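You operate a simulated robot arm through the tools that you are given. There is no shell and no other tool.

You are at the controls of a simulated robot arm. One attempt, no reset.

## Task
Flatten the reel 7 sheet under the iron weight, then prove 4 mm or less on the curl gauge.
Fine: weight back, gauge drawn back, the sheet stays on the curl plate. Set down upright: iron weight.

It is judged by the outcome, as a careful person would: the job done as asked, and still so three seconds after it is handed in. It fails if anything else is knocked over, pushed out of place, dropped, spilled or broken. Flat cloth is picked up by pressing the open fingertips on it (5 to 10 N) and closing them slowly along it; thin cloth reads only 2 to 8 mm in the jaws.

## Robot
A 6-joint arm with a two-finger parallel gripper, fixed in place. Base frame: the origin is at the foot of the arm, x ahead of it, y to its left, z up; the work surface is at about z = 870. Units: mm, degrees, N and s.
Its first joint turns from -166.0 to 166.0 degrees. Payload 3.91 kg.
The TCP is the grasp point between the finger pads, 30 mm short of the fingertips. In the tool frame z runs along the fingers and y along their closing line. The gripper opens to 110 mm. The fingers are 20 mm wide and 10 mm thick; the gripper's body (48 by 112 mm) begins 55 mm behind the TCP.
Orientation is told as [roll, pitch, yaw] about the base's x, y, z axes, in that order, counted from this pose: with the fingers straight down and closing along the base's y, the tool's x points along the base's -x, its y along +y and its z along -z.

## Interface
- The arm moves only by the tool move_arm. Its argument "series" is a list of rows, each a list of 7 numbers: the turn, a rotation vector about the tool's x, y, z in degrees, then the shift along the tool's x, y, z in mm, then the finger opening in mm, from 0 to 110. In form: [[rx, ry, rz, x, y, z, claw], ...]. A call has 1 to 20 rows; each row shifts and turns the commanded pose from where the row before left it, along the tool's axes as they then stand. A row lasts 0.2 s, in which the tool goes at most 50 mm and 8.6 degrees; a call with a longer step from one row to the next is refused whole, and so is a gripper value outside its range. A pose out of reach is approached as far as the arm can. The call stops where the force on the tool passes 60 N (or 10 N more than at its start, if that is more) or the arm is blocked; 0.2 s more then pass. Each finger travels about 153 mm/s and halts on what it meets, pressing with about 41 N; the grip force reading is that of the motor and also rises with nothing between the fingers. The clock runs only during rows and for 0.2 s after the last one: add rows that do not move to give the fingers time. The reply holds the time, the measured pose of the TCP, the force on the tool along the base axes, the opening and the grip force, in the units named above and with some noise, with the torque about the TCP (base axes, N m) and any sound that the robot's microphone picked up.
- Cameras (640 x 400 px; columns grow to the right, rows downward): "scene" is fixed at [220.6, -651.6, 1446.2]; the picture's right is [0.28, 0.96, 0.00], its down [0.90, -0.26, -0.36] and it looks along [-0.34, 0.10, -0.93] (base axes); focal length 214 px, centre (320, 200). "wrist" rides on the gripper at [73, 17, -103] in the tool frame; the picture's right is [-0.23, 0.97, 0.00], its down [-0.76, -0.18, -0.62] and it looks along [-0.61, -0.14, 0.78] (tool axes); focal length 222 px, centre (320, 200). There is no depth. A picture from a camera that has moved, and an enlarged one, comes with that camera's place and axes in the base frame and with its lens.
- capture(camera): a new picture of that camera. It takes no simulated time.
- inspect(camera, box): a new picture of the part [left, top, right, bottom] of that camera's present view, enlarged. It takes no simulated time.
- finish_job(): hands the job in; it is judged then, once.

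Places have to be worked out from the pictures, the camera data and where the tool is seen. Open the gripper and draw the arm clear of the work before you hand the job in, unless the task says otherwise.

The tools are called after ">>>" as name(argument=value, ...) on one line, values as JSON. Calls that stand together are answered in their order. move_arm: Moves the arm, as the interface text tells. Its arguments: {"type":"object","properties":{"series":{"type":"array"}},"required":["series"]} The other tools are called the same way: capture (camera) takes a picture; inspect (camera, box) takes an enlarged picture of a part of a camera's view; finish_job () hands the job in.

At the start:

```text
clock: 0.0
tcp_pos: [-12.2, -512.3, 1113.2]
tcp_rot: [-0.2, 0.2, -0.2]
wrist_force: [0.0, 0.3, -0.2]
wrist_torque: [0.01, 0.0, -0.01]
gripper_width: 109.8
grip_force: 0.1
```

scene: 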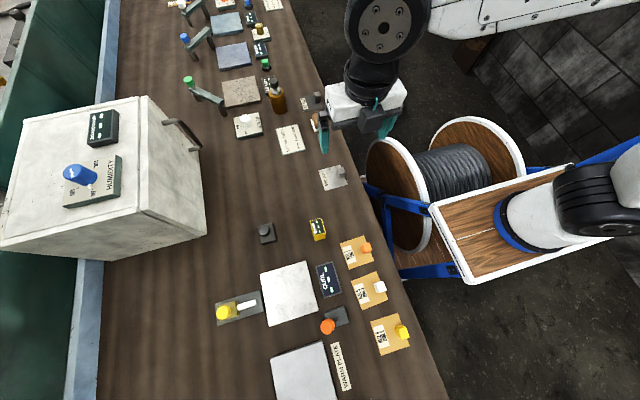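
wrist: 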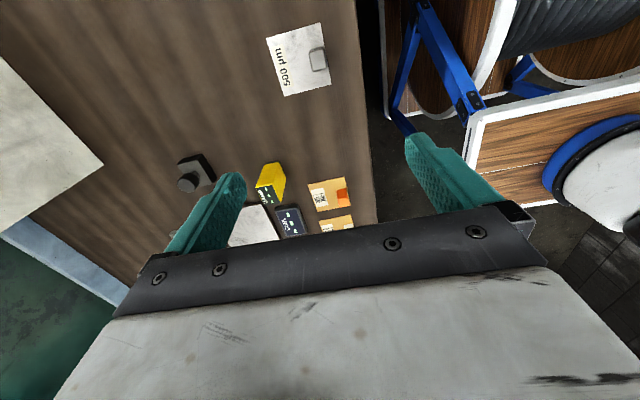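

I start with a closer look at the scene: the plates, the gauge with yellow knob, and the sheets with coloured tabs near the lower right need identifying before any motion.

>>> inspect(camera="scene", box=[200, 200, 440, 400])

>>> inspect(camera="scene", box=[320, 220, 430, 370])

>>> inspect(camera="scene", box=[160, 0, 360, 200])

>>> inspect(camera="scene", box=[40, 90, 220, 220])

```text
2.00 times, centred on (320, 300) of scene
camera zoom: at [220.6, -651.6, 1446.2], right [0.28, 0.96, 0.0], down [0.9, -0.26, -0.36], along [-0.34, 0.1, -0.93], focal length 429 px, centre (320, 0)
```

zoom: 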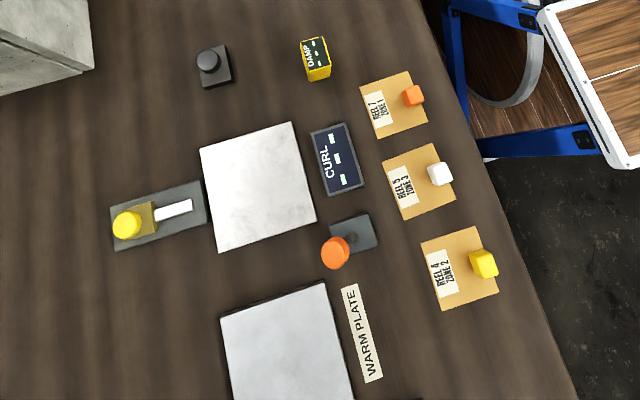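

```text
2.67 times, centred on (375, 295) of scene
camera zoom: at [220.6, -651.6, 1446.2], right [0.28, 0.96, 0.0], down [0.9, -0.26, -0.36], along [-0.34, 0.1, -0.93], focal length 572 px, centre (173, -53)
```

zoom: 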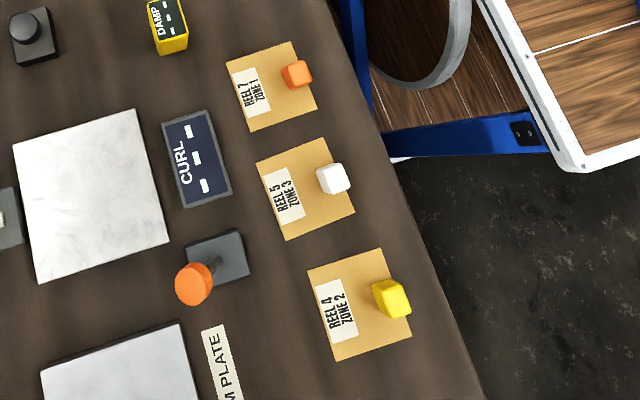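

```text
2.00 times, centred on (260, 100) of scene
camera zoom: at [220.6, -651.6, 1446.2], right [0.28, 0.96, 0.0], down [0.9, -0.26, -0.36], along [-0.34, 0.1, -0.93], focal length 429 px, centre (440, 400)
```

zoom: 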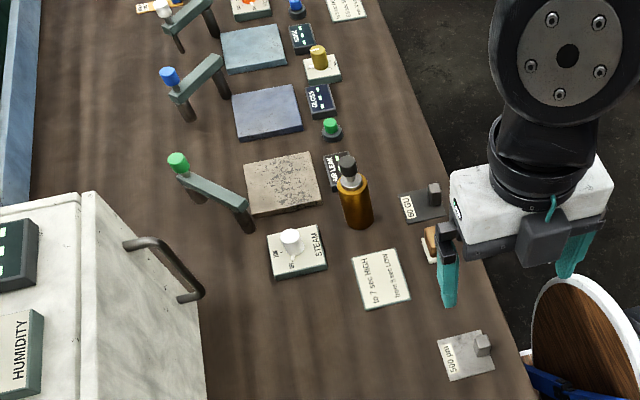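

```text
3.08 times, centred on (130, 155) of scene
camera zoom: at [220.6, -651.6, 1446.2], right [0.28, 0.96, 0.0], down [0.9, -0.26, -0.36], along [-0.34, 0.1, -0.93], focal length 660 px, centre (905, 338)
```

zoom: 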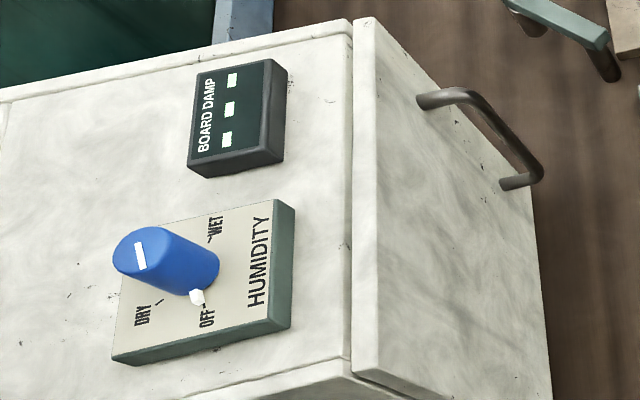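

I'll zoom in on the notes, the display devices and the possible weights.

>>> inspect(camera="scene", box=[260, 110, 320, 165])

>>> inspect(camera="scene", box=[240, 205, 340, 260])

>>> inspect(camera="scene", box=[200, 250, 360, 350])

>>> inspect(camera="scene", box=[335, 230, 395, 275])

>>> inspect(camera="scene", box=[220, 0, 300, 50])

>>> inspect(camera="scene", box=[290, 80, 360, 200])

```text
7.27 times, centred on (290, 138) of scene
camera zoom: at [220.6, -651.6, 1446.2], right [0.28, 0.96, 0.0], down [0.9, -0.26, -0.36], along [-0.34, 0.1, -0.93], focal length 1560 px, centre (538, 654)
```

zoom: 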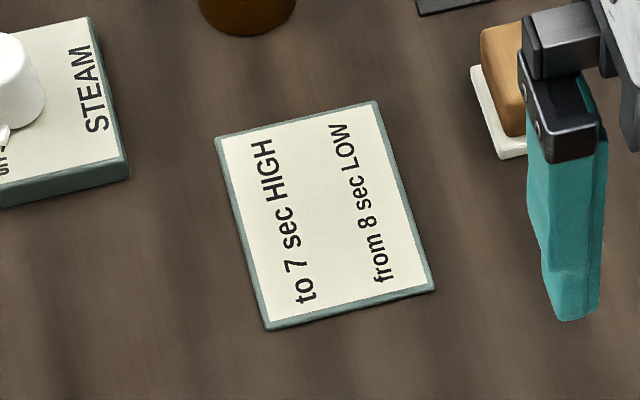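

```text
6.40 times, centred on (290, 232) of scene
camera zoom: at [220.6, -651.6, 1446.2], right [0.28, 0.96, 0.0], down [0.9, -0.26, -0.36], along [-0.34, 0.1, -0.93], focal length 1373 px, centre (512, -8)
```

zoom: 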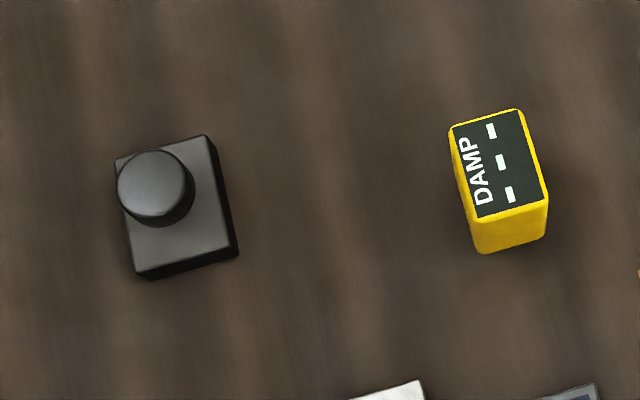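

```text
4.00 times, centred on (280, 300) of scene
camera zoom: at [220.6, -651.6, 1446.2], right [0.28, 0.96, 0.0], down [0.9, -0.26, -0.36], along [-0.34, 0.1, -0.93], focal length 858 px, centre (480, -200)
```

zoom: 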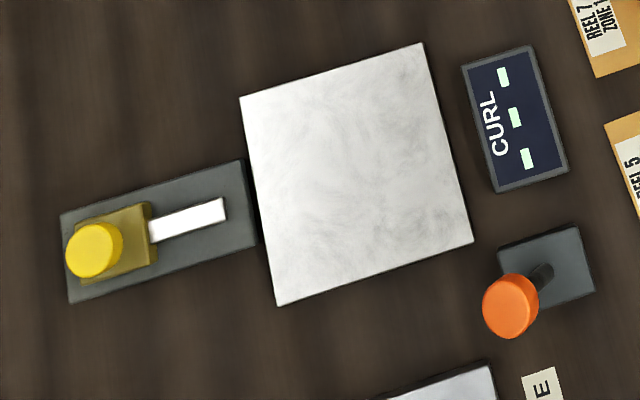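

```text
8.89 times, centred on (365, 252) of scene
camera zoom: at [220.6, -651.6, 1446.2], right [0.28, 0.96, 0.0], down [0.9, -0.26, -0.36], along [-0.34, 0.1, -0.93], focal length 1906 px, centre (-80, -267)
```

zoom: 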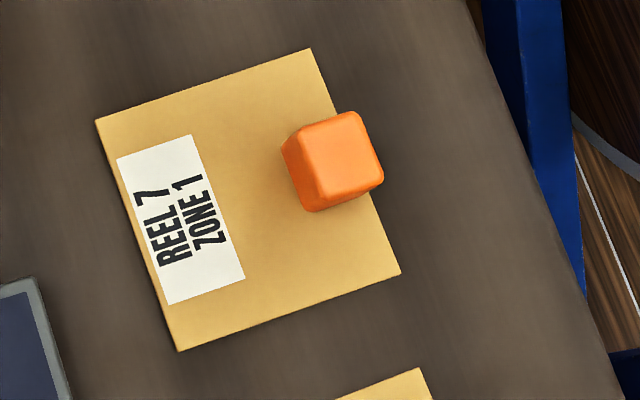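

```text
8.00 times, centred on (260, 25) of scene
camera zoom: at [220.6, -651.6, 1446.2], right [0.28, 0.96, 0.0], down [0.9, -0.26, -0.36], along [-0.34, 0.1, -0.93], focal length 1716 px, centre (800, 1600)
```

zoom: 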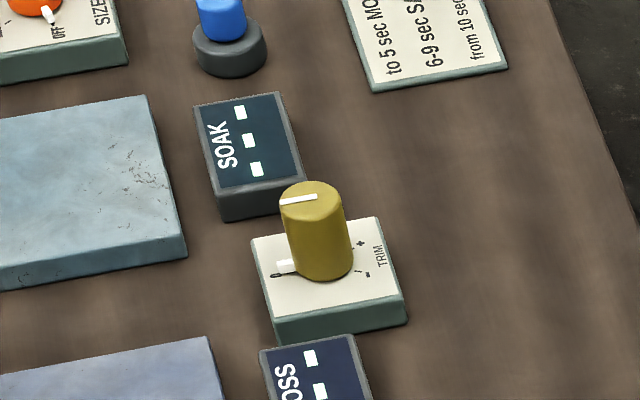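

```text
3.33 times, centred on (325, 140) of scene
camera zoom: at [220.6, -651.6, 1446.2], right [0.28, 0.96, 0.0], down [0.9, -0.26, -0.36], along [-0.34, 0.1, -0.93], focal length 715 px, centre (303, 400)
```

zoom: 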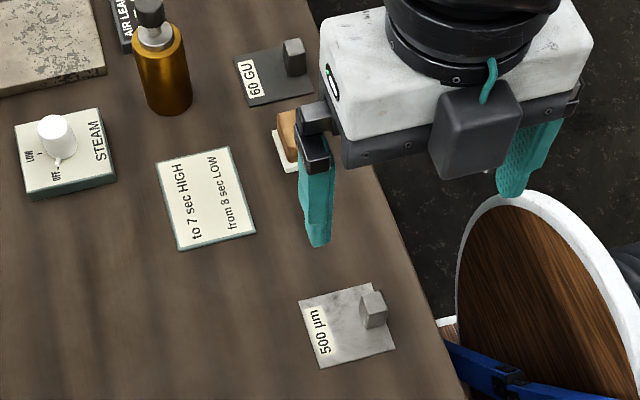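

The dark block with the round knob at about (70, -750) looks like the iron weight. The white plate by the CURL display is at about (225, -729), the gauge with the yellow knob at about (222, -871), and the reel 7 sheet with its orange grip block at about (178, -530). I'll raise the arm and move it over to look with the wrist camera.

>>> move_arm(series=[[0, 0, 0, -3, -34, -9, 110], [0, 0, 0, -3, -34, -9, 110], [0, 0, 0, -3, -34, -9, 110], [0, 0, 0, -3, -34, -9, 110], [0, 0, 0, 0, 0, 0, 110]])

>>> capture(camera="wrist")

>>> capture(camera="scene")

```text
clock: 1.2
tcp_pos: [-0.1, -647.5, 1148.3]
tcp_rot: [-0.1, 0.1, -0.1]
wrist_force: [0.0, 0.1, 0.2]
wrist_torque: [-0.02, -0.01, -0.01]
gripper_width: 110.0
grip_force: 0.1
```

```text
taken
camera wrist: at [-73.2, -631.5, 1251.7], right [0.23, 0.97, 0.0], down [0.76, -0.18, 0.62], along [0.61, -0.14, -0.78], focal length 222 px, centre (320, 200)
```

wrist: 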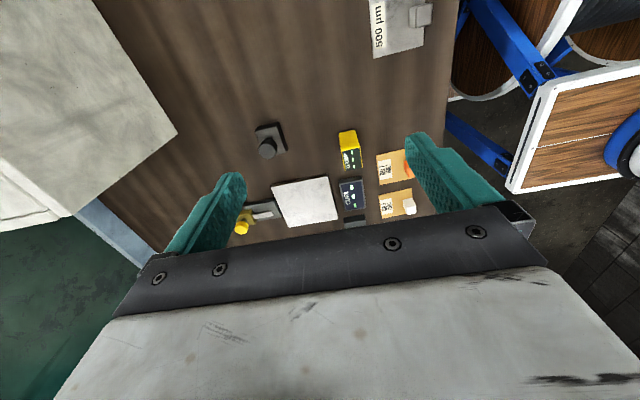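

```text
taken
```

scene: 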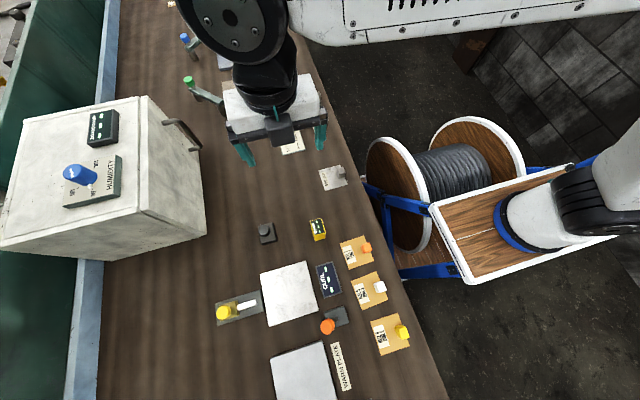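

The wrist view shows things best below and a little ahead of the camera. I'll move further along +x to look at the curl plate, gauge, lever and sheets.

>>> move_arm(series=[[0, 0, 0, -40, -10, 5, 110], [0, 0, 0, -40, -10, 5, 110], [0, 0, 0, -40, -10, 5, 110], [0, 0, 0, -40, -10, 5, 110], [0, 0, 0, 0, 0, 0, 110]])

>>> capture(camera="wrist")

>>> capture(camera="scene")

```text
clock: 2.4
tcp_pos: [159.9, -687.4, 1130.3]
tcp_rot: [-0.1, 0.1, -0.1]
wrist_force: [-0.4, -0.4, 0.1]
wrist_torque: [0.03, -0.01, 0.01]
gripper_width: 110.3
grip_force: 0.0
```

```text
taken
camera wrist: at [86.0, -671.3, 1232.4], right [0.23, 0.97, 0.0], down [0.76, -0.18, 0.62], along [0.61, -0.14, -0.78], focal length 222 px, centre (320, 200)
```

wrist: 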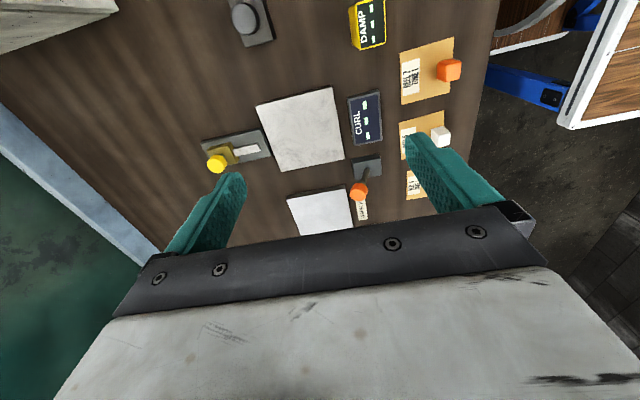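

```text
taken
```

scene: 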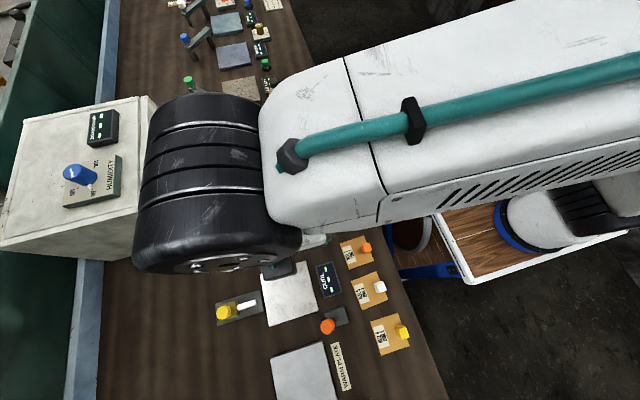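

Now a close look from the wrist camera at the lever, weight, gauge and sheets.

>>> inspect(camera="wrist", box=[190, 80, 390, 240])

>>> inspect(camera="wrist", box=[380, 20, 500, 130])

>>> inspect(camera="wrist", box=[200, 0, 300, 60])

>>> inspect(camera="wrist", box=[320, 130, 440, 230])

```text
2.50 times, centred on (290, 160) of wrist
camera zoom: at [86.0, -671.3, 1232.4], right [0.23, 0.97, 0.0], down [0.76, -0.18, 0.62], along [0.61, -0.14, -0.78], focal length 555 px, centre (395, 300)
```

zoom: 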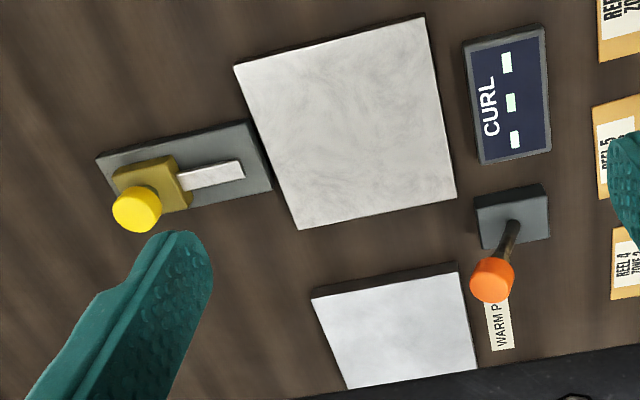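

```text
3.64 times, centred on (440, 75) of wrist
camera zoom: at [86.0, -671.3, 1232.4], right [0.23, 0.97, 0.0], down [0.76, -0.18, 0.62], along [0.61, -0.14, -0.78], focal length 808 px, centre (-116, 654)
```

zoom: 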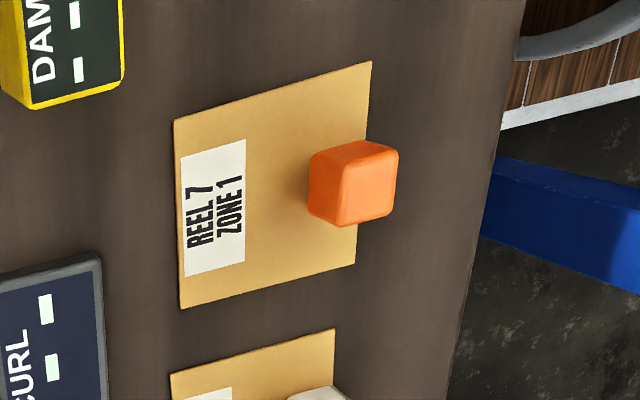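

```text
6.40 times, centred on (250, 30) of wrist
camera zoom: at [86.0, -671.3, 1232.4], right [0.23, 0.97, 0.0], down [0.76, -0.18, 0.62], along [0.61, -0.14, -0.78], focal length 1422 px, centre (768, 1288)
```

zoom: 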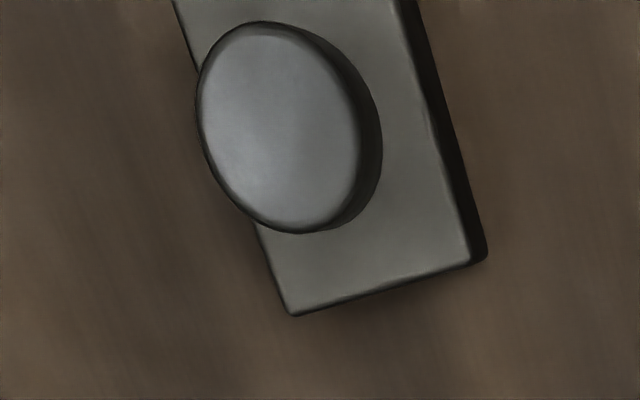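

```text
4.00 times, centred on (380, 180) of wrist
camera zoom: at [86.0, -671.3, 1232.4], right [0.23, 0.97, 0.0], down [0.76, -0.18, 0.62], along [0.61, -0.14, -0.78], focal length 888 px, centre (80, 280)
```

zoom: 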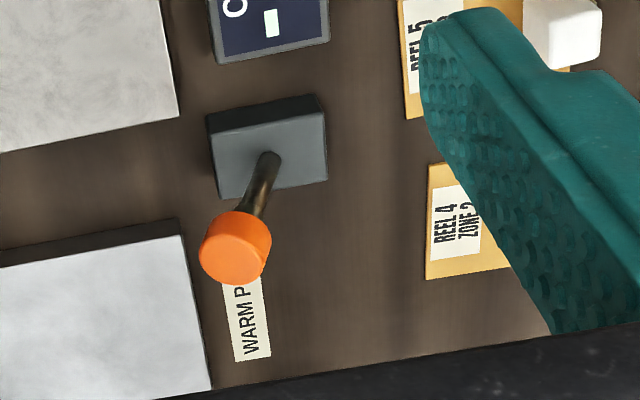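

Readings from both cameras agree on these positions:

| Item | Position |
|---|---|
| Curl plate | x 161–280, y -791 to -673 |
| Reel 7 sheet | 70 × 70 mm, centred near (177, -538) |
| Orange grip block | (177, -514), top z about 900 |
| Iron weight knob | (66, -751), top z about 920 |

I'll go above the orange block and check from there.

>>> move_arm(series=[[0, 0, 0, -2.9, 28.9, 30, 110], [0, 0, 0, -2.9, 28.9, 30, 110], [0, 0, 0, -2.9, 28.9, 30, 110], [0, 0, 0, -2.9, 28.9, 30, 110], [0, 0, 0, -2.9, 28.9, 30, 110], [0, 0, 0, -2.9, 28.9, 30, 110], [0, 0, 0, 0, 0, 0, 110]])

>>> capture(camera="wrist")

>>> capture(camera="scene")

```text
clock: 4.0
tcp_pos: [177.8, -512.2, 949.4]
tcp_rot: [-0.2, 0.0, 0.0]
wrist_force: [-0.7, 0.0, 0.3]
wrist_torque: [-0.01, 0.0, 0.03]
gripper_width: 109.8
grip_force: 0.1
```

```text
taken
camera wrist: at [104.5, -497.1, 1052.6], right [0.23, 0.97, 0.0], down [0.76, -0.18, 0.62], along [0.61, -0.14, -0.78], focal length 222 px, centre (320, 200)
```

wrist: 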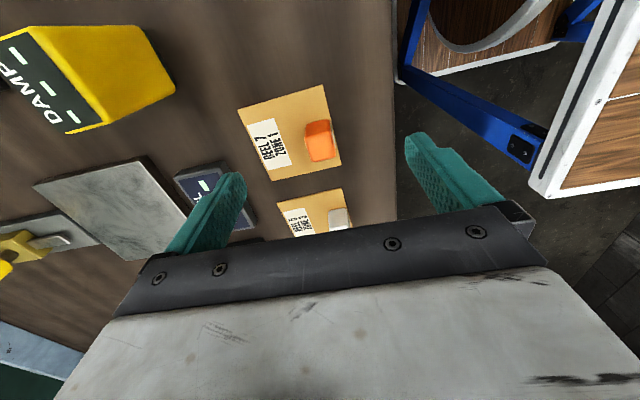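

```text
taken
```

scene: 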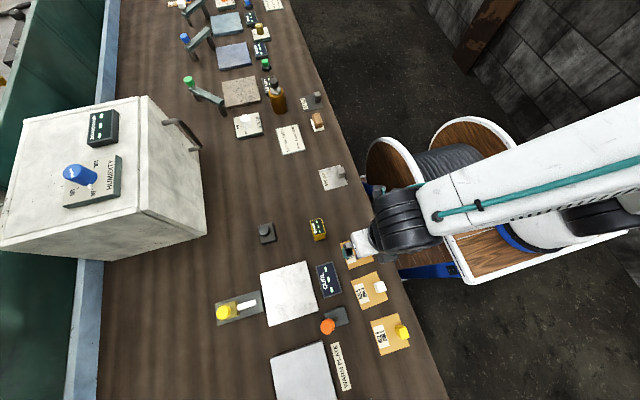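

The block lies between the fingers in view; I'll enlarge it to fix its centre and height.

>>> inspect(camera="wrist", box=[220, 70, 380, 190])

```text
3.33 times, centred on (300, 130) of wrist
camera zoom: at [104.5, -497.1, 1052.6], right [0.23, 0.97, 0.0], down [0.76, -0.18, 0.62], along [0.61, -0.14, -0.78], focal length 740 px, centre (387, 433)
```

zoom: 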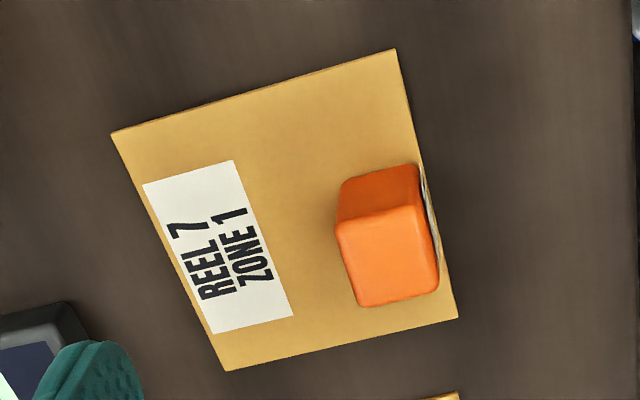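

The block measures about x 166–188, y -523 to -504, with its top at about z 896. I'll centre on it, narrow the fingers, lower to TCP z about 906 (tips about 5 mm above the sheet), and close.

>>> move_arm(series=[[0, 0, 0, 0.8, -1.3, 0, 60], [0, 0, 0, 0, 0, 15, 60], [0, 0, 0, 0, 0, 15, 60], [0, 0, 0, 0, 0, 13, 60], [0, 0, 0, 0, 0, 0, 60]])

>>> capture(camera="wrist")

```text
clock: 5.2
tcp_pos: [175.6, -516.6, 906.3]
tcp_rot: [-0.1, 0.2, -0.1]
wrist_force: [0.9, -0.7, -0.2]
wrist_torque: [-0.01, 0.0, 0.01]
gripper_width: 60.1
grip_force: 0.2
```

```text
taken
camera wrist: at [103.4, -500.4, 1008.6], right [0.23, 0.97, 0.0], down [0.76, -0.18, 0.62], along [0.61, -0.14, -0.78], focal length 222 px, centre (320, 200)
```

wrist: 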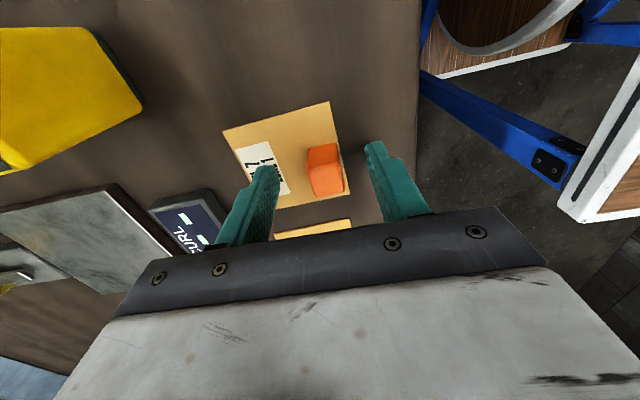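

The arm stops about 3 mm short in y (inner reach limit), but the block is still well between the fingers. I'll close on it slowly.

>>> move_arm(series=[[0, 0, 0, 0, 0, 0, 40], [0, 0, 0, 0, 0, 0, 30], [0, 0, 0, 0, 0, 0, 22], [0, 0, 0, 0, 0, 0, 14], [0, 0, 0, 0, 0, 0, 10], [0, 0, 0, 0, 0, 0, 10]])

>>> inspect(camera="wrist", box=[220, 70, 420, 230])

```text
clock: 6.6
tcp_pos: [176.7, -517.0, 904.8]
tcp_rot: [-0.1, 0.0, -0.1]
wrist_force: [0.0, -0.2, 0.9]
wrist_torque: [0.03, 0.04, 0.02]
gripper_width: 19.0
grip_force: 41.2
```

```text
2.50 times, centred on (320, 150) of wrist
camera zoom: at [103.3, -500.4, 1008.8], right [0.23, 0.97, 0.0], down [0.76, -0.18, 0.62], along [0.61, -0.14, -0.78], focal length 555 px, centre (320, 325)
```

zoom: 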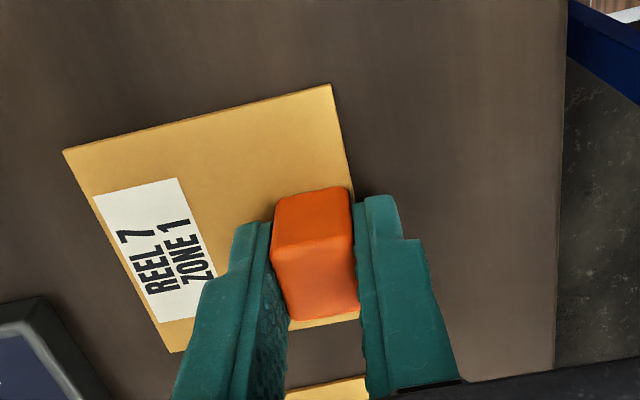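

The grip holds at 19 mm with 41 N. I'll lift straight up and check that the sheet comes along level.

>>> move_arm(series=[[0, 0, 0, 0, -3, -5, 10], [0, 0, 0, 0, 0, -12, 10], [0, 0, 0, 0, 0, -15, 10], [0, 0, 0, 0, -10, -20, 10], [0, 0, 0, 0, 0, 0, 10]])

>>> capture(camera="wrist")

>>> capture(camera="scene")

```text
clock: 7.8
tcp_pos: [177.4, -529.2, 957.0]
tcp_rot: [-0.1, 0.1, -0.1]
wrist_force: [-0.7, -0.8, -0.8]
wrist_torque: [0.04, 0.0, 0.0]
gripper_width: 19.1
grip_force: 40.6
```

```text
taken
camera wrist: at [103.4, -514.1, 1060.4], right [0.23, 0.97, 0.0], down [0.76, -0.18, 0.62], along [0.61, -0.14, -0.78], focal length 222 px, centre (320, 200)
```

wrist: 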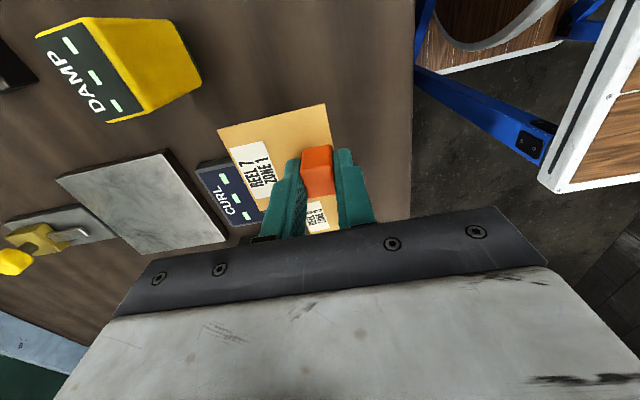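

```text
taken
```

scene: 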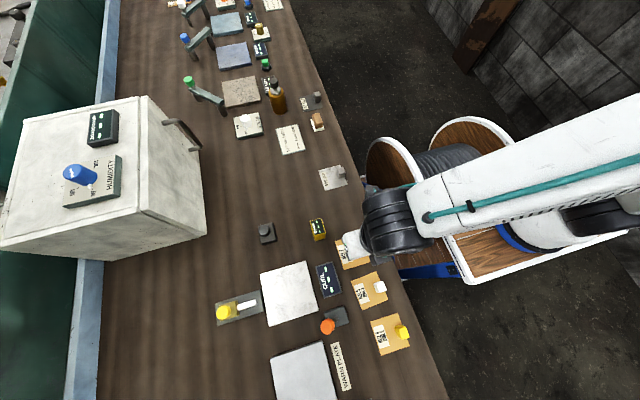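

The sheet is held level. I'll carry it over the curl plate at a safe height, aiming for TCP (221, -707) so the sheet's centre lands on the plate's centre.

>>> move_arm(series=[[0, 0, 0, -4.6, -17.8, -4, 10], [0, 0, 0, -8, -32, -4, 10], [0, 0, 0, -8, -32, -4, 10], [0, 0, 0, -8, -32, -4, 10], [0, 0, 0, -8, -32, -4, 10], [0, 0, 0, -8, -32, 0, 10], [0, 0, 0, 0, 0, 0, 10]])

>>> capture(camera="wrist")

>>> capture(camera="scene")

```text
clock: 9.4
tcp_pos: [222.5, -706.2, 975.8]
tcp_rot: [0.0, 0.0, -0.1]
wrist_force: [0.4, -0.3, 0.2]
wrist_torque: [-0.02, -0.02, 0.01]
gripper_width: 19.0
grip_force: 40.7
```

```text
taken
camera wrist: at [149.3, -690.2, 1079.0], right [0.23, 0.97, 0.0], down [0.76, -0.18, 0.62], along [0.61, -0.14, -0.78], focal length 222 px, centre (320, 200)
```

wrist: 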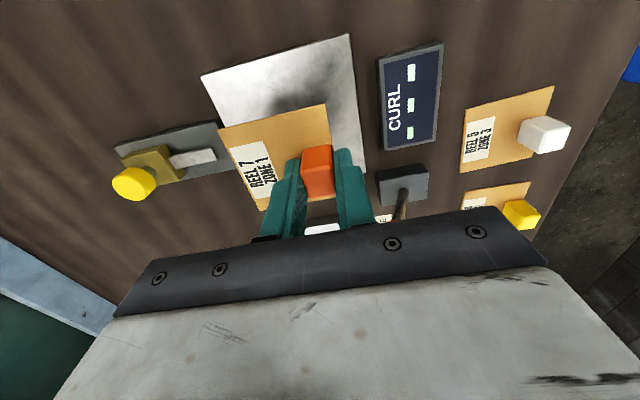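

```text
taken
```

scene: 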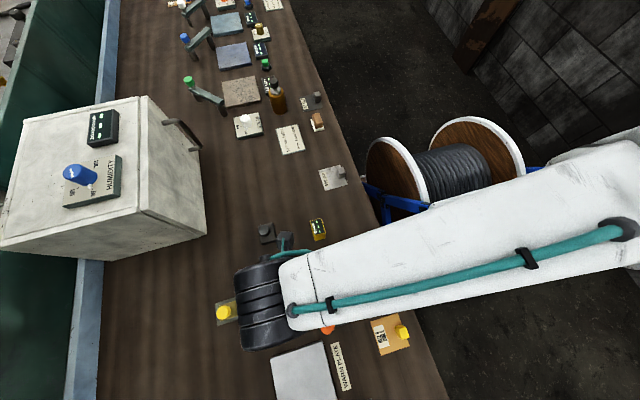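

I'll enlarge to check the plate edges from here before lowering.

>>> inspect(camera="wrist", box=[100, 20, 460, 240])

```text
1.78 times, centred on (280, 130) of wrist
camera zoom: at [149.3, -690.2, 1079.0], right [0.23, 0.97, 0.0], down [0.76, -0.18, 0.62], along [0.61, -0.14, -0.78], focal length 395 px, centre (391, 324)
```

zoom: 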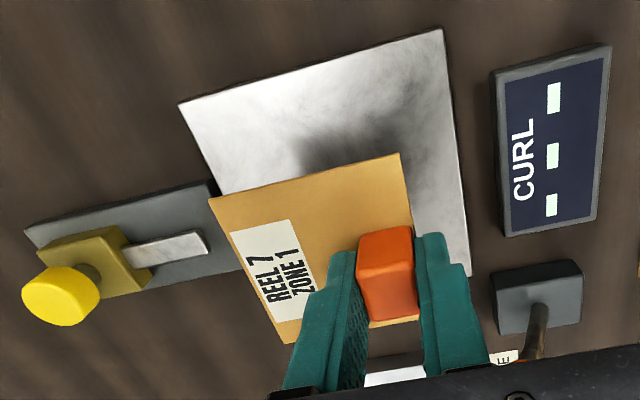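

The plate measures x 161–280, y -791 to -672, with its top at about z 878, so the sheet is centred over it. I'll lower to just above, then make contact gently.

>>> move_arm(series=[[0, 0, 0, 0, 0, 20, 10], [0, 0, 0, 0, 0, 20, 10], [0, 0, 0, 0, 0, 14, 10], [0, 0, 0, 0, 0, 4, 10], [0, 0, 0, 0, 0, 2, 10], [0, 0, 0, 0, 0, 2, 10], [0, 0, 0, 0, 0, 0, 10]])

>>> capture(camera="wrist")

```text
clock: 11.0
tcp_pos: [220.8, -706.8, 918.2]
tcp_rot: [-0.4, -0.1, -0.1]
wrist_force: [4.6, 2.9, 26.3]
wrist_torque: [0.11, -0.05, 0.03]
gripper_width: 18.9
grip_force: 41.0
```

```text
taken
camera wrist: at [147.8, -691.1, 1020.4], right [0.23, 0.97, -0.01], down [0.76, -0.17, 0.62], along [0.61, -0.15, -0.78], focal length 222 px, centre (320, 200)
```

wrist: 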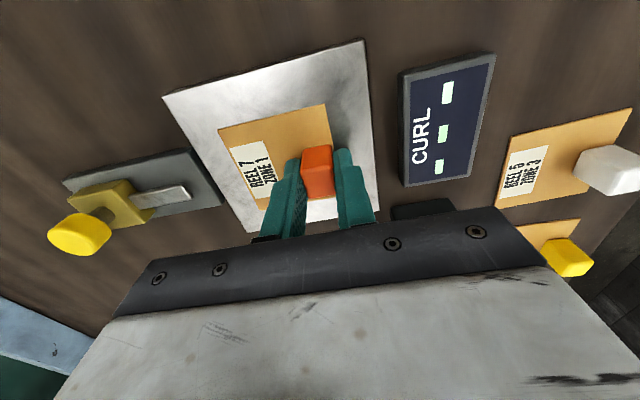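

Contact is made with 26 N, which puts the plate top nearer z 881. I'll ease off 2 mm, open, and rise.

>>> move_arm(series=[[0, 0, 0, 0, 0, -2.2, 10], [0, 0, 0, 0, 0, 0, 16], [0, 0, 0, 0, 0, 0, 24], [0, 0, 0, 0, 0, 0, 36], [0, 0, 0, 0, 0, 0, 50], [0, 0, 0, 0, 0, -15, 50], [0, 0, 0, 0, 0, -30, 50], [0, 0, 0, 0, 0, -40, 50], [0, 0, 0, 0, 0, -40, 70], [0, 0, 0, 0, 0, 0, 70]])

>>> capture(camera="wrist")

>>> inspect(camera="wrist", box=[180, 40, 460, 220])

```text
clock: 13.2
tcp_pos: [220.6, -709.0, 1043.6]
tcp_rot: [0.0, 0.1, -0.1]
wrist_force: [-0.4, 0.5, 0.0]
wrist_torque: [-0.01, 0.03, 0.01]
gripper_width: 70.1
grip_force: 0.1
```

```text
taken
camera wrist: at [148.2, -692.4, 1146.8], right [0.23, 0.97, 0.0], down [0.76, -0.18, 0.62], along [0.61, -0.14, -0.78], focal length 222 px, centre (320, 200)
```

wrist: 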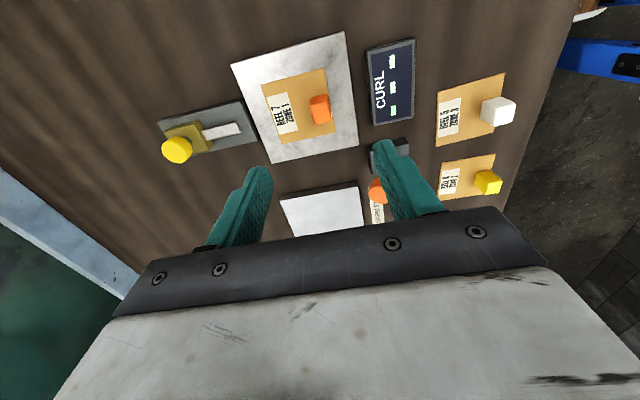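

```text
2.22 times, centred on (320, 130) of wrist
camera zoom: at [148.2, -692.4, 1146.8], right [0.23, 0.97, 0.0], down [0.76, -0.18, 0.62], along [0.61, -0.14, -0.78], focal length 494 px, centre (320, 356)
```

zoom: 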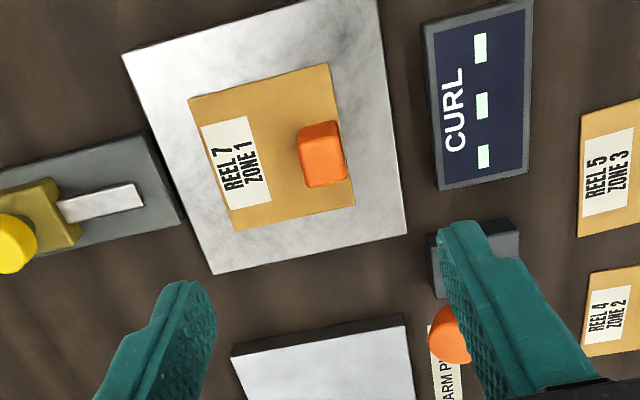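

The sheet lies flat and centred on the plate (x 185–255, y -767 to -696) with the block at about (220, -707). For the weight I'd rather close the fingers along x, so they stay clear of the orange block when setting it down. I'll turn the tool 90° in place at this height.

>>> move_arm(series=[[0, 0, 8.182, 0, 0, 0, 70], [0, 0, 8.182, 0, 0, 0, 70], [0, 0, 8.182, 0, 0, 0, 70], [0, 0, 8.182, 0, 0, 0, 70], [0, 0, 8.182, 0, 0, 0, 70], [0, 0, 8.182, 0, 0, 0, 70], [0, 0, 8.182, 0, 0, 0, 70], [0, 0, 8.182, 0, 0, 0, 70], [0, 0, 8.182, 0, 0, 0, 70], [0, 0, 8.182, 0, 0, 0, 70], [0, 0, 8.18, 0, 0, 0, 70], [0, 0, 0, 0, 0, 0, 70]])

>>> capture(camera="wrist")

>>> capture(camera="scene")

```text
clock: 15.8
tcp_pos: [222.8, -707.1, 1042.9]
tcp_rot: [0.0, -0.1, -90.2]
wrist_force: [0.0, 0.5, 0.1]
wrist_torque: [0.02, -0.02, 0.03]
gripper_width: 70.4
grip_force: 0.2
```

```text
taken
camera wrist: at [237.8, -636.0, 1146.3], right [0.97, -0.23, 0.0], down [-0.18, -0.76, 0.62], along [-0.14, -0.61, -0.78], focal length 222 px, centre (320, 200)
```

wrist: 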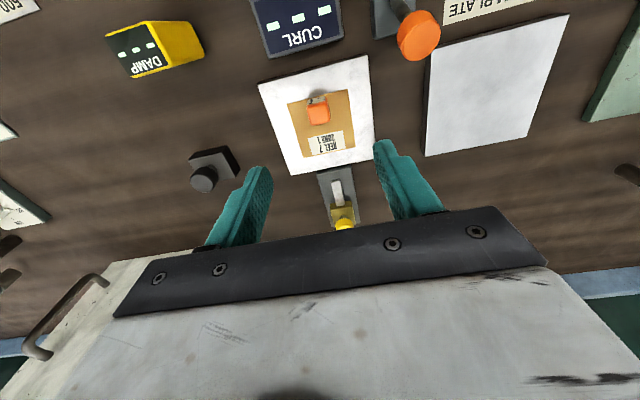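

```text
taken
```

scene: 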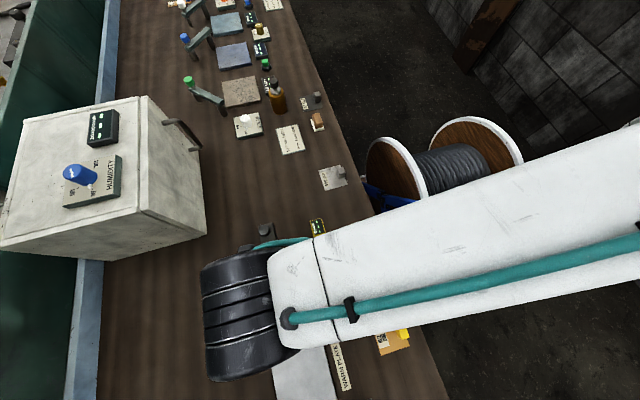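

The tool is now at yaw -90 (tool x = base +y, tool y = base +x). I'll move over the iron weight at (66, -751) and stop above it to check.

>>> move_arm(series=[[0, 0, 0, -11.1, -38.75, 0, 70], [0, 0, 0, -11.1, -38.75, 0, 70], [0, 0, 0, -11.1, -38.75, 0, 70], [0, 0, 0, -11.2, -38.75, 0, 70], [0, 0, 0, 0, 0, 30, 70], [0, 0, 0, 0, 0, 30, 70], [0, 0, 0, 0, 0, 0, 70]])

>>> capture(camera="wrist")

>>> inspect(camera="wrist", box=[240, 70, 400, 190])

>>> capture(camera="scene")

```text
clock: 17.4
tcp_pos: [65.6, -750.6, 985.3]
tcp_rot: [-0.1, -0.1, -90.1]
wrist_force: [0.4, -0.6, -0.2]
wrist_torque: [-0.03, -0.05, -0.03]
gripper_width: 70.0
grip_force: 0.0
```

```text
taken
camera wrist: at [81.3, -679.4, 1088.7], right [0.97, -0.23, 0.0], down [-0.18, -0.76, 0.62], along [-0.14, -0.61, -0.78], focal length 222 px, centre (320, 200)
```

wrist: 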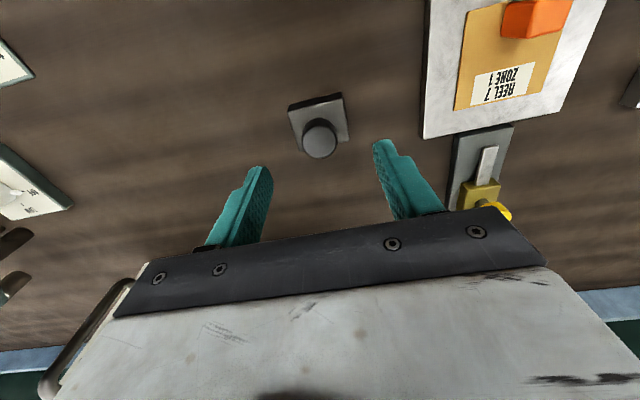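

```text
3.33 times, centred on (320, 130) of wrist
camera zoom: at [81.3, -679.4, 1088.7], right [0.97, -0.23, 0.0], down [-0.18, -0.76, 0.62], along [-0.14, -0.61, -0.78], focal length 740 px, centre (320, 433)
```

zoom: 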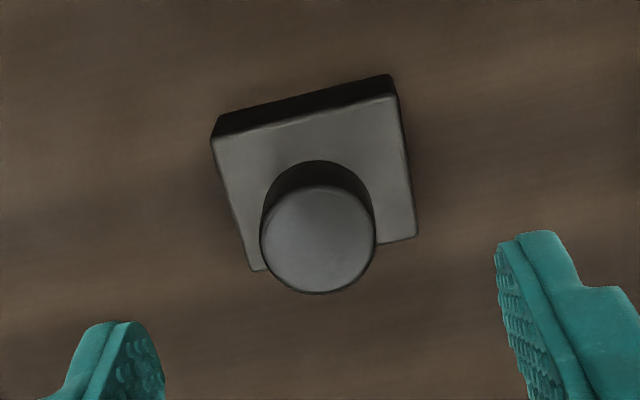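

```text
taken
```

scene: 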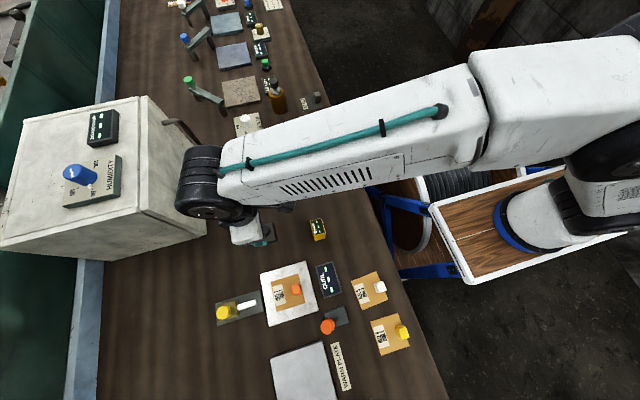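

The weight's base spans x 40.5–88.5, y -771.5 to -733, its top is at about z 890, and the knob is about 28 mm across. The fingers straddle the knob, so I'll lower to TCP z about 927 (tips above the base) and check.

>>> move_arm(series=[[0, 0, 0, -0.5, -1, 20, 70], [0, 0, 0, 0, 0, 20, 60], [0, 0, 0, 0, 0, 10, 60], [0, 0, 0, 0, 0, 6.4, 60], [0, 0, 0, 0, 0, 0, 60]])

>>> inspect(camera="wrist", box=[220, 70, 420, 230])

>>> capture(camera="scene")

```text
clock: 18.6
tcp_pos: [65.6, -751.5, 928.1]
tcp_rot: [-0.1, -0.2, -90.1]
wrist_force: [0.6, 1.1, -0.4]
wrist_torque: [-0.01, -0.01, -0.01]
gripper_width: 60.0
grip_force: 0.2
```

```text
2.50 times, centred on (320, 150) of wrist
camera zoom: at [81.0, -680.7, 1030.2], right [0.97, -0.23, 0.0], down [-0.18, -0.76, 0.62], along [-0.14, -0.61, -0.78], focal length 555 px, centre (320, 325)
```

zoom: 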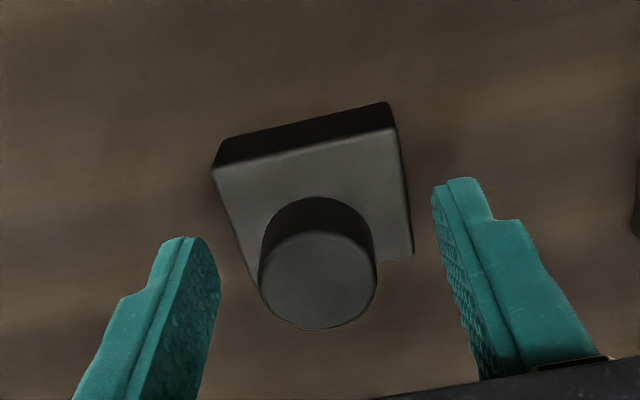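

```text
taken
```

scene: 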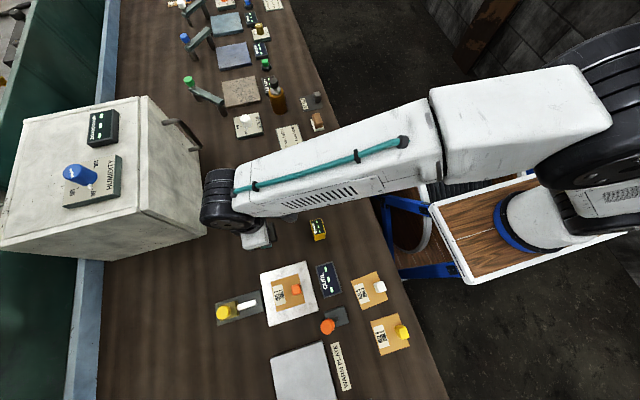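

The knob sits centred between the fingers. I'll close gently on it.

>>> move_arm(series=[[0, 0, 0, 0, 0, 0, 45], [0, 0, 0, 0, 0, 0, 36], [0, 0, 0, 0, 0, 0, 30], [0, 0, 0, 0, 0, 0, 24], [0, 0, 0, 0, 0, 0, 16], [0, 0, 0, 0, 0, 0, 16]])

>>> inspect(camera="wrist", box=[220, 70, 420, 230])

```text
clock: 20.0
tcp_pos: [64.8, -752.2, 927.4]
tcp_rot: [-0.1, 0.0, -90.1]
wrist_force: [-1.0, -0.5, 0.0]
wrist_torque: [0.0, -0.12, -0.01]
gripper_width: 27.5
grip_force: 41.2
```

```text
2.50 times, centred on (320, 150) of wrist
camera zoom: at [81.0, -680.7, 1030.3], right [0.97, -0.23, 0.0], down [-0.18, -0.76, 0.62], along [-0.14, -0.61, -0.78], focal length 555 px, centre (320, 325)
```

zoom: 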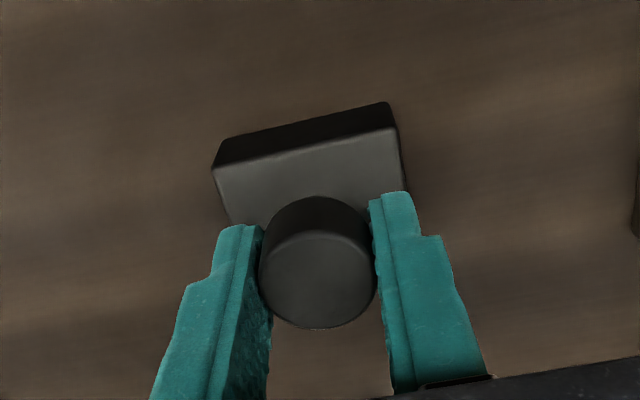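

The knob is gripped at 27.5 mm. I'll lift and check the load and tilt.

>>> move_arm(series=[[0, 0, 0, 0, 0, -5, 16], [0, 0, 0, 0, 0, -15, 16], [0, 0, 0, 0, 0, -20, 16], [0, 0, 0, 0, 0, -20, 16], [0, 0, 0, 0, 0, 0, 16]])

>>> inspect(camera="wrist", box=[220, 70, 420, 230])

```text
clock: 21.2
tcp_pos: [64.8, -752.3, 985.8]
tcp_rot: [-0.1, 0.0, -90.1]
wrist_force: [1.2, 0.2, -4.3]
wrist_torque: [-0.05, -0.02, -0.02]
gripper_width: 27.5
grip_force: 41.2
```

```text
2.50 times, centred on (320, 150) of wrist
camera zoom: at [81.1, -679.8, 1089.3], right [0.97, -0.23, 0.0], down [-0.18, -0.76, 0.62], along [-0.14, -0.61, -0.78], focal length 555 px, centre (320, 325)
```

zoom: 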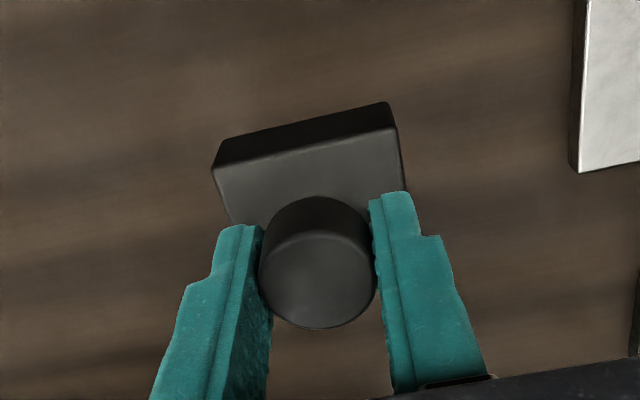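

The weight hangs upright and weighs about 4.3 N. I'll carry it over the sheet to (220, -741), keeping clear of the orange block, and check before lowering.

>>> move_arm(series=[[0, 0, 0, 2, 25, 0, 16], [0, 0, 0, 3, 35, 0, 16], [0, 0, 0, 3, 40, 0, 16], [0, 0, 0, 2, 35, 0, 16], [0, 0, 0, 1, 20, 0, 16], [0, 0, 0, 0, 0, 0, 16]])

>>> capture(camera="wrist")

>>> inspect(camera="wrist", box=[220, 40, 420, 200])

```text
clock: 22.6
tcp_pos: [220.3, -740.0, 985.2]
tcp_rot: [-0.1, -0.1, -90.2]
wrist_force: [0.1, -1.1, -4.5]
wrist_torque: [-0.01, -0.01, 0.02]
gripper_width: 27.5
grip_force: 41.1
```

```text
taken
camera wrist: at [236.6, -669.6, 1088.2], right [0.97, -0.23, 0.0], down [-0.18, -0.76, 0.62], along [-0.14, -0.61, -0.78], focal length 222 px, centre (320, 200)
```

wrist: 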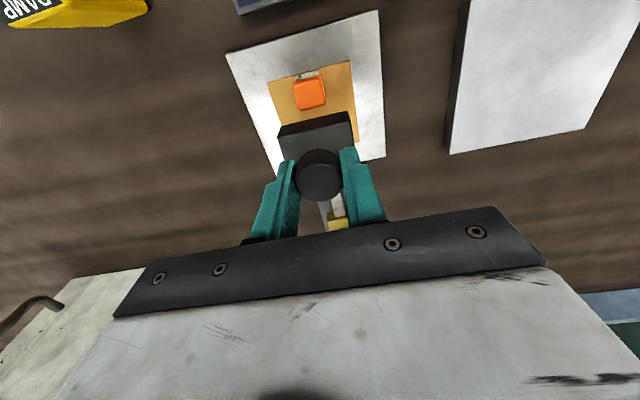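

```text
2.50 times, centred on (320, 120) of wrist
camera zoom: at [236.6, -669.6, 1088.2], right [0.97, -0.23, 0.0], down [-0.18, -0.76, 0.62], along [-0.14, -0.61, -0.78], focal length 555 px, centre (320, 400)
```

zoom: 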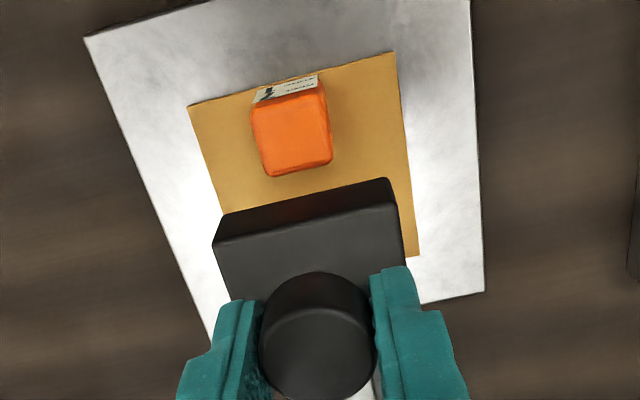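

A small tag is visible on the far side of the orange block; I'll read it and re-check the clearance before lowering.

>>> inspect(camera="wrist", box=[285, 60, 335, 90])

```text
12.80 times, centred on (310, 75) of wrist
camera zoom: at [236.6, -669.6, 1088.2], right [0.97, -0.23, 0.0], down [-0.18, -0.76, 0.62], along [-0.14, -0.61, -0.78], focal length 2843 px, centre (448, 1800)
```

zoom: 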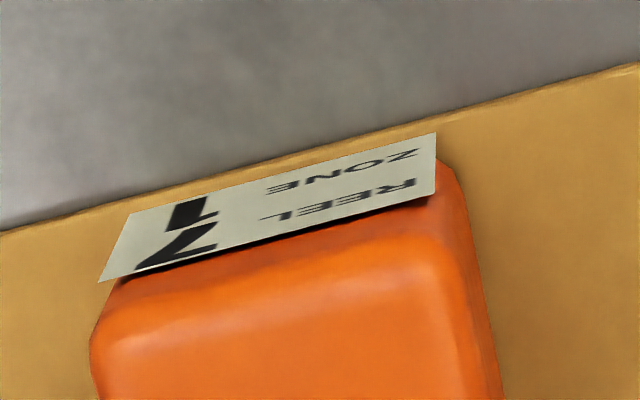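

It's only the sheet's name tag. I'll shift 3 mm further from the block and lower the weight to just above the sheet.

>>> move_arm(series=[[0, 0, 0, -3, 0, 15, 16], [0, 0, 0, 0, 0, 15, 16], [0, 0, 0, 0, 0, 10, 16], [0, 0, 0, 0, 0, 3, 16], [0, 0, 0, 0, 0, 0, 16]])

>>> inspect(camera="wrist", box=[220, 40, 420, 200])

```text
clock: 23.8
tcp_pos: [218.6, -744.2, 944.4]
tcp_rot: [-0.1, -0.2, -90.1]
wrist_force: [-0.3, -0.4, -4.3]
wrist_torque: [-0.01, -0.02, 0.01]
gripper_width: 27.4
grip_force: 40.9
```

```text
2.50 times, centred on (320, 120) of wrist
camera zoom: at [235.8, -672.5, 1046.9], right [0.97, -0.23, 0.0], down [-0.18, -0.76, 0.62], along [-0.14, -0.61, -0.78], focal length 555 px, centre (320, 400)
```

zoom: 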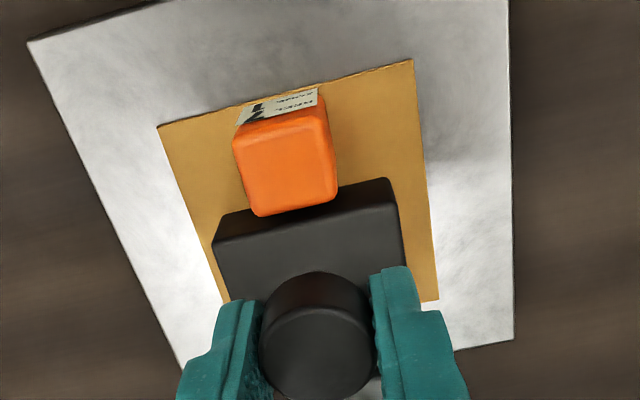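

The clearance between weight and block is about 4.5 mm. I'll lower the last few mm slowly until the sheet takes the weight.

>>> move_arm(series=[[0, 0, 0, 0, 0, 1.5, 16], [0, 0, 0, 0, 0, 1, 16], [0, 0, 0, 0, 0, 1, 16], [0, 0, 0, 0, 0, 0, 16]])

```text
clock: 24.8
tcp_pos: [220.0, -745.4, 941.5]
tcp_rot: [-0.2, -0.2, -90.1]
wrist_force: [-0.6, 0.6, 7.3]
wrist_torque: [0.11, -0.01, -0.03]
gripper_width: 27.4
grip_force: 40.5
```

The sheet now carries the weight (force went from -4.3 to +7 N). I'll ease up a hair, open, and rise straight off.

>>> move_arm(series=[[0, 0, 0, 0, 0, -0.7, 16], [0, 0, 0, 0, 0, 0, 24], [0, 0, 0, 0, 0, 0, 32], [0, 0, 0, 0, 0, 0, 44], [0, 0, 0, 0, 0, 0, 56], [0, 0, 0, 0, 0, -15, 56], [0, 0, 0, 0, 0, -30, 56], [0, 0, 0, 0, 0, -40, 56], [0, 0, 0, 0, 0, 0, 56]])

>>> capture(camera="wrist")

>>> inspect(camera="wrist", box=[220, 0, 420, 160])

```text
clock: 26.8
tcp_pos: [221.8, -743.6, 1027.2]
tcp_rot: [-0.1, -0.1, -90.1]
wrist_force: [0.2, 0.0, 0.5]
wrist_torque: [0.01, 0.01, 0.01]
gripper_width: 56.0
grip_force: 0.0
```

```text
taken
camera wrist: at [237.9, -673.0, 1129.7], right [0.97, -0.23, 0.0], down [-0.18, -0.76, 0.62], along [-0.14, -0.61, -0.78], focal length 222 px, centre (320, 200)
```

wrist: 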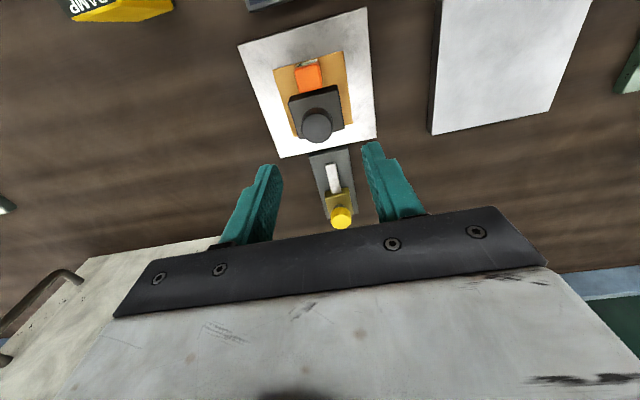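

```text
2.50 times, centred on (320, 80) of wrist
camera zoom: at [237.9, -673.0, 1129.7], right [0.97, -0.23, 0.0], down [-0.18, -0.76, 0.62], along [-0.14, -0.61, -0.78], focal length 555 px, centre (320, 500)
```

zoom: 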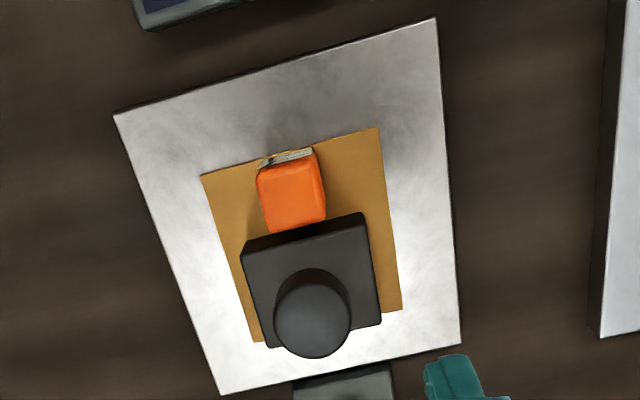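

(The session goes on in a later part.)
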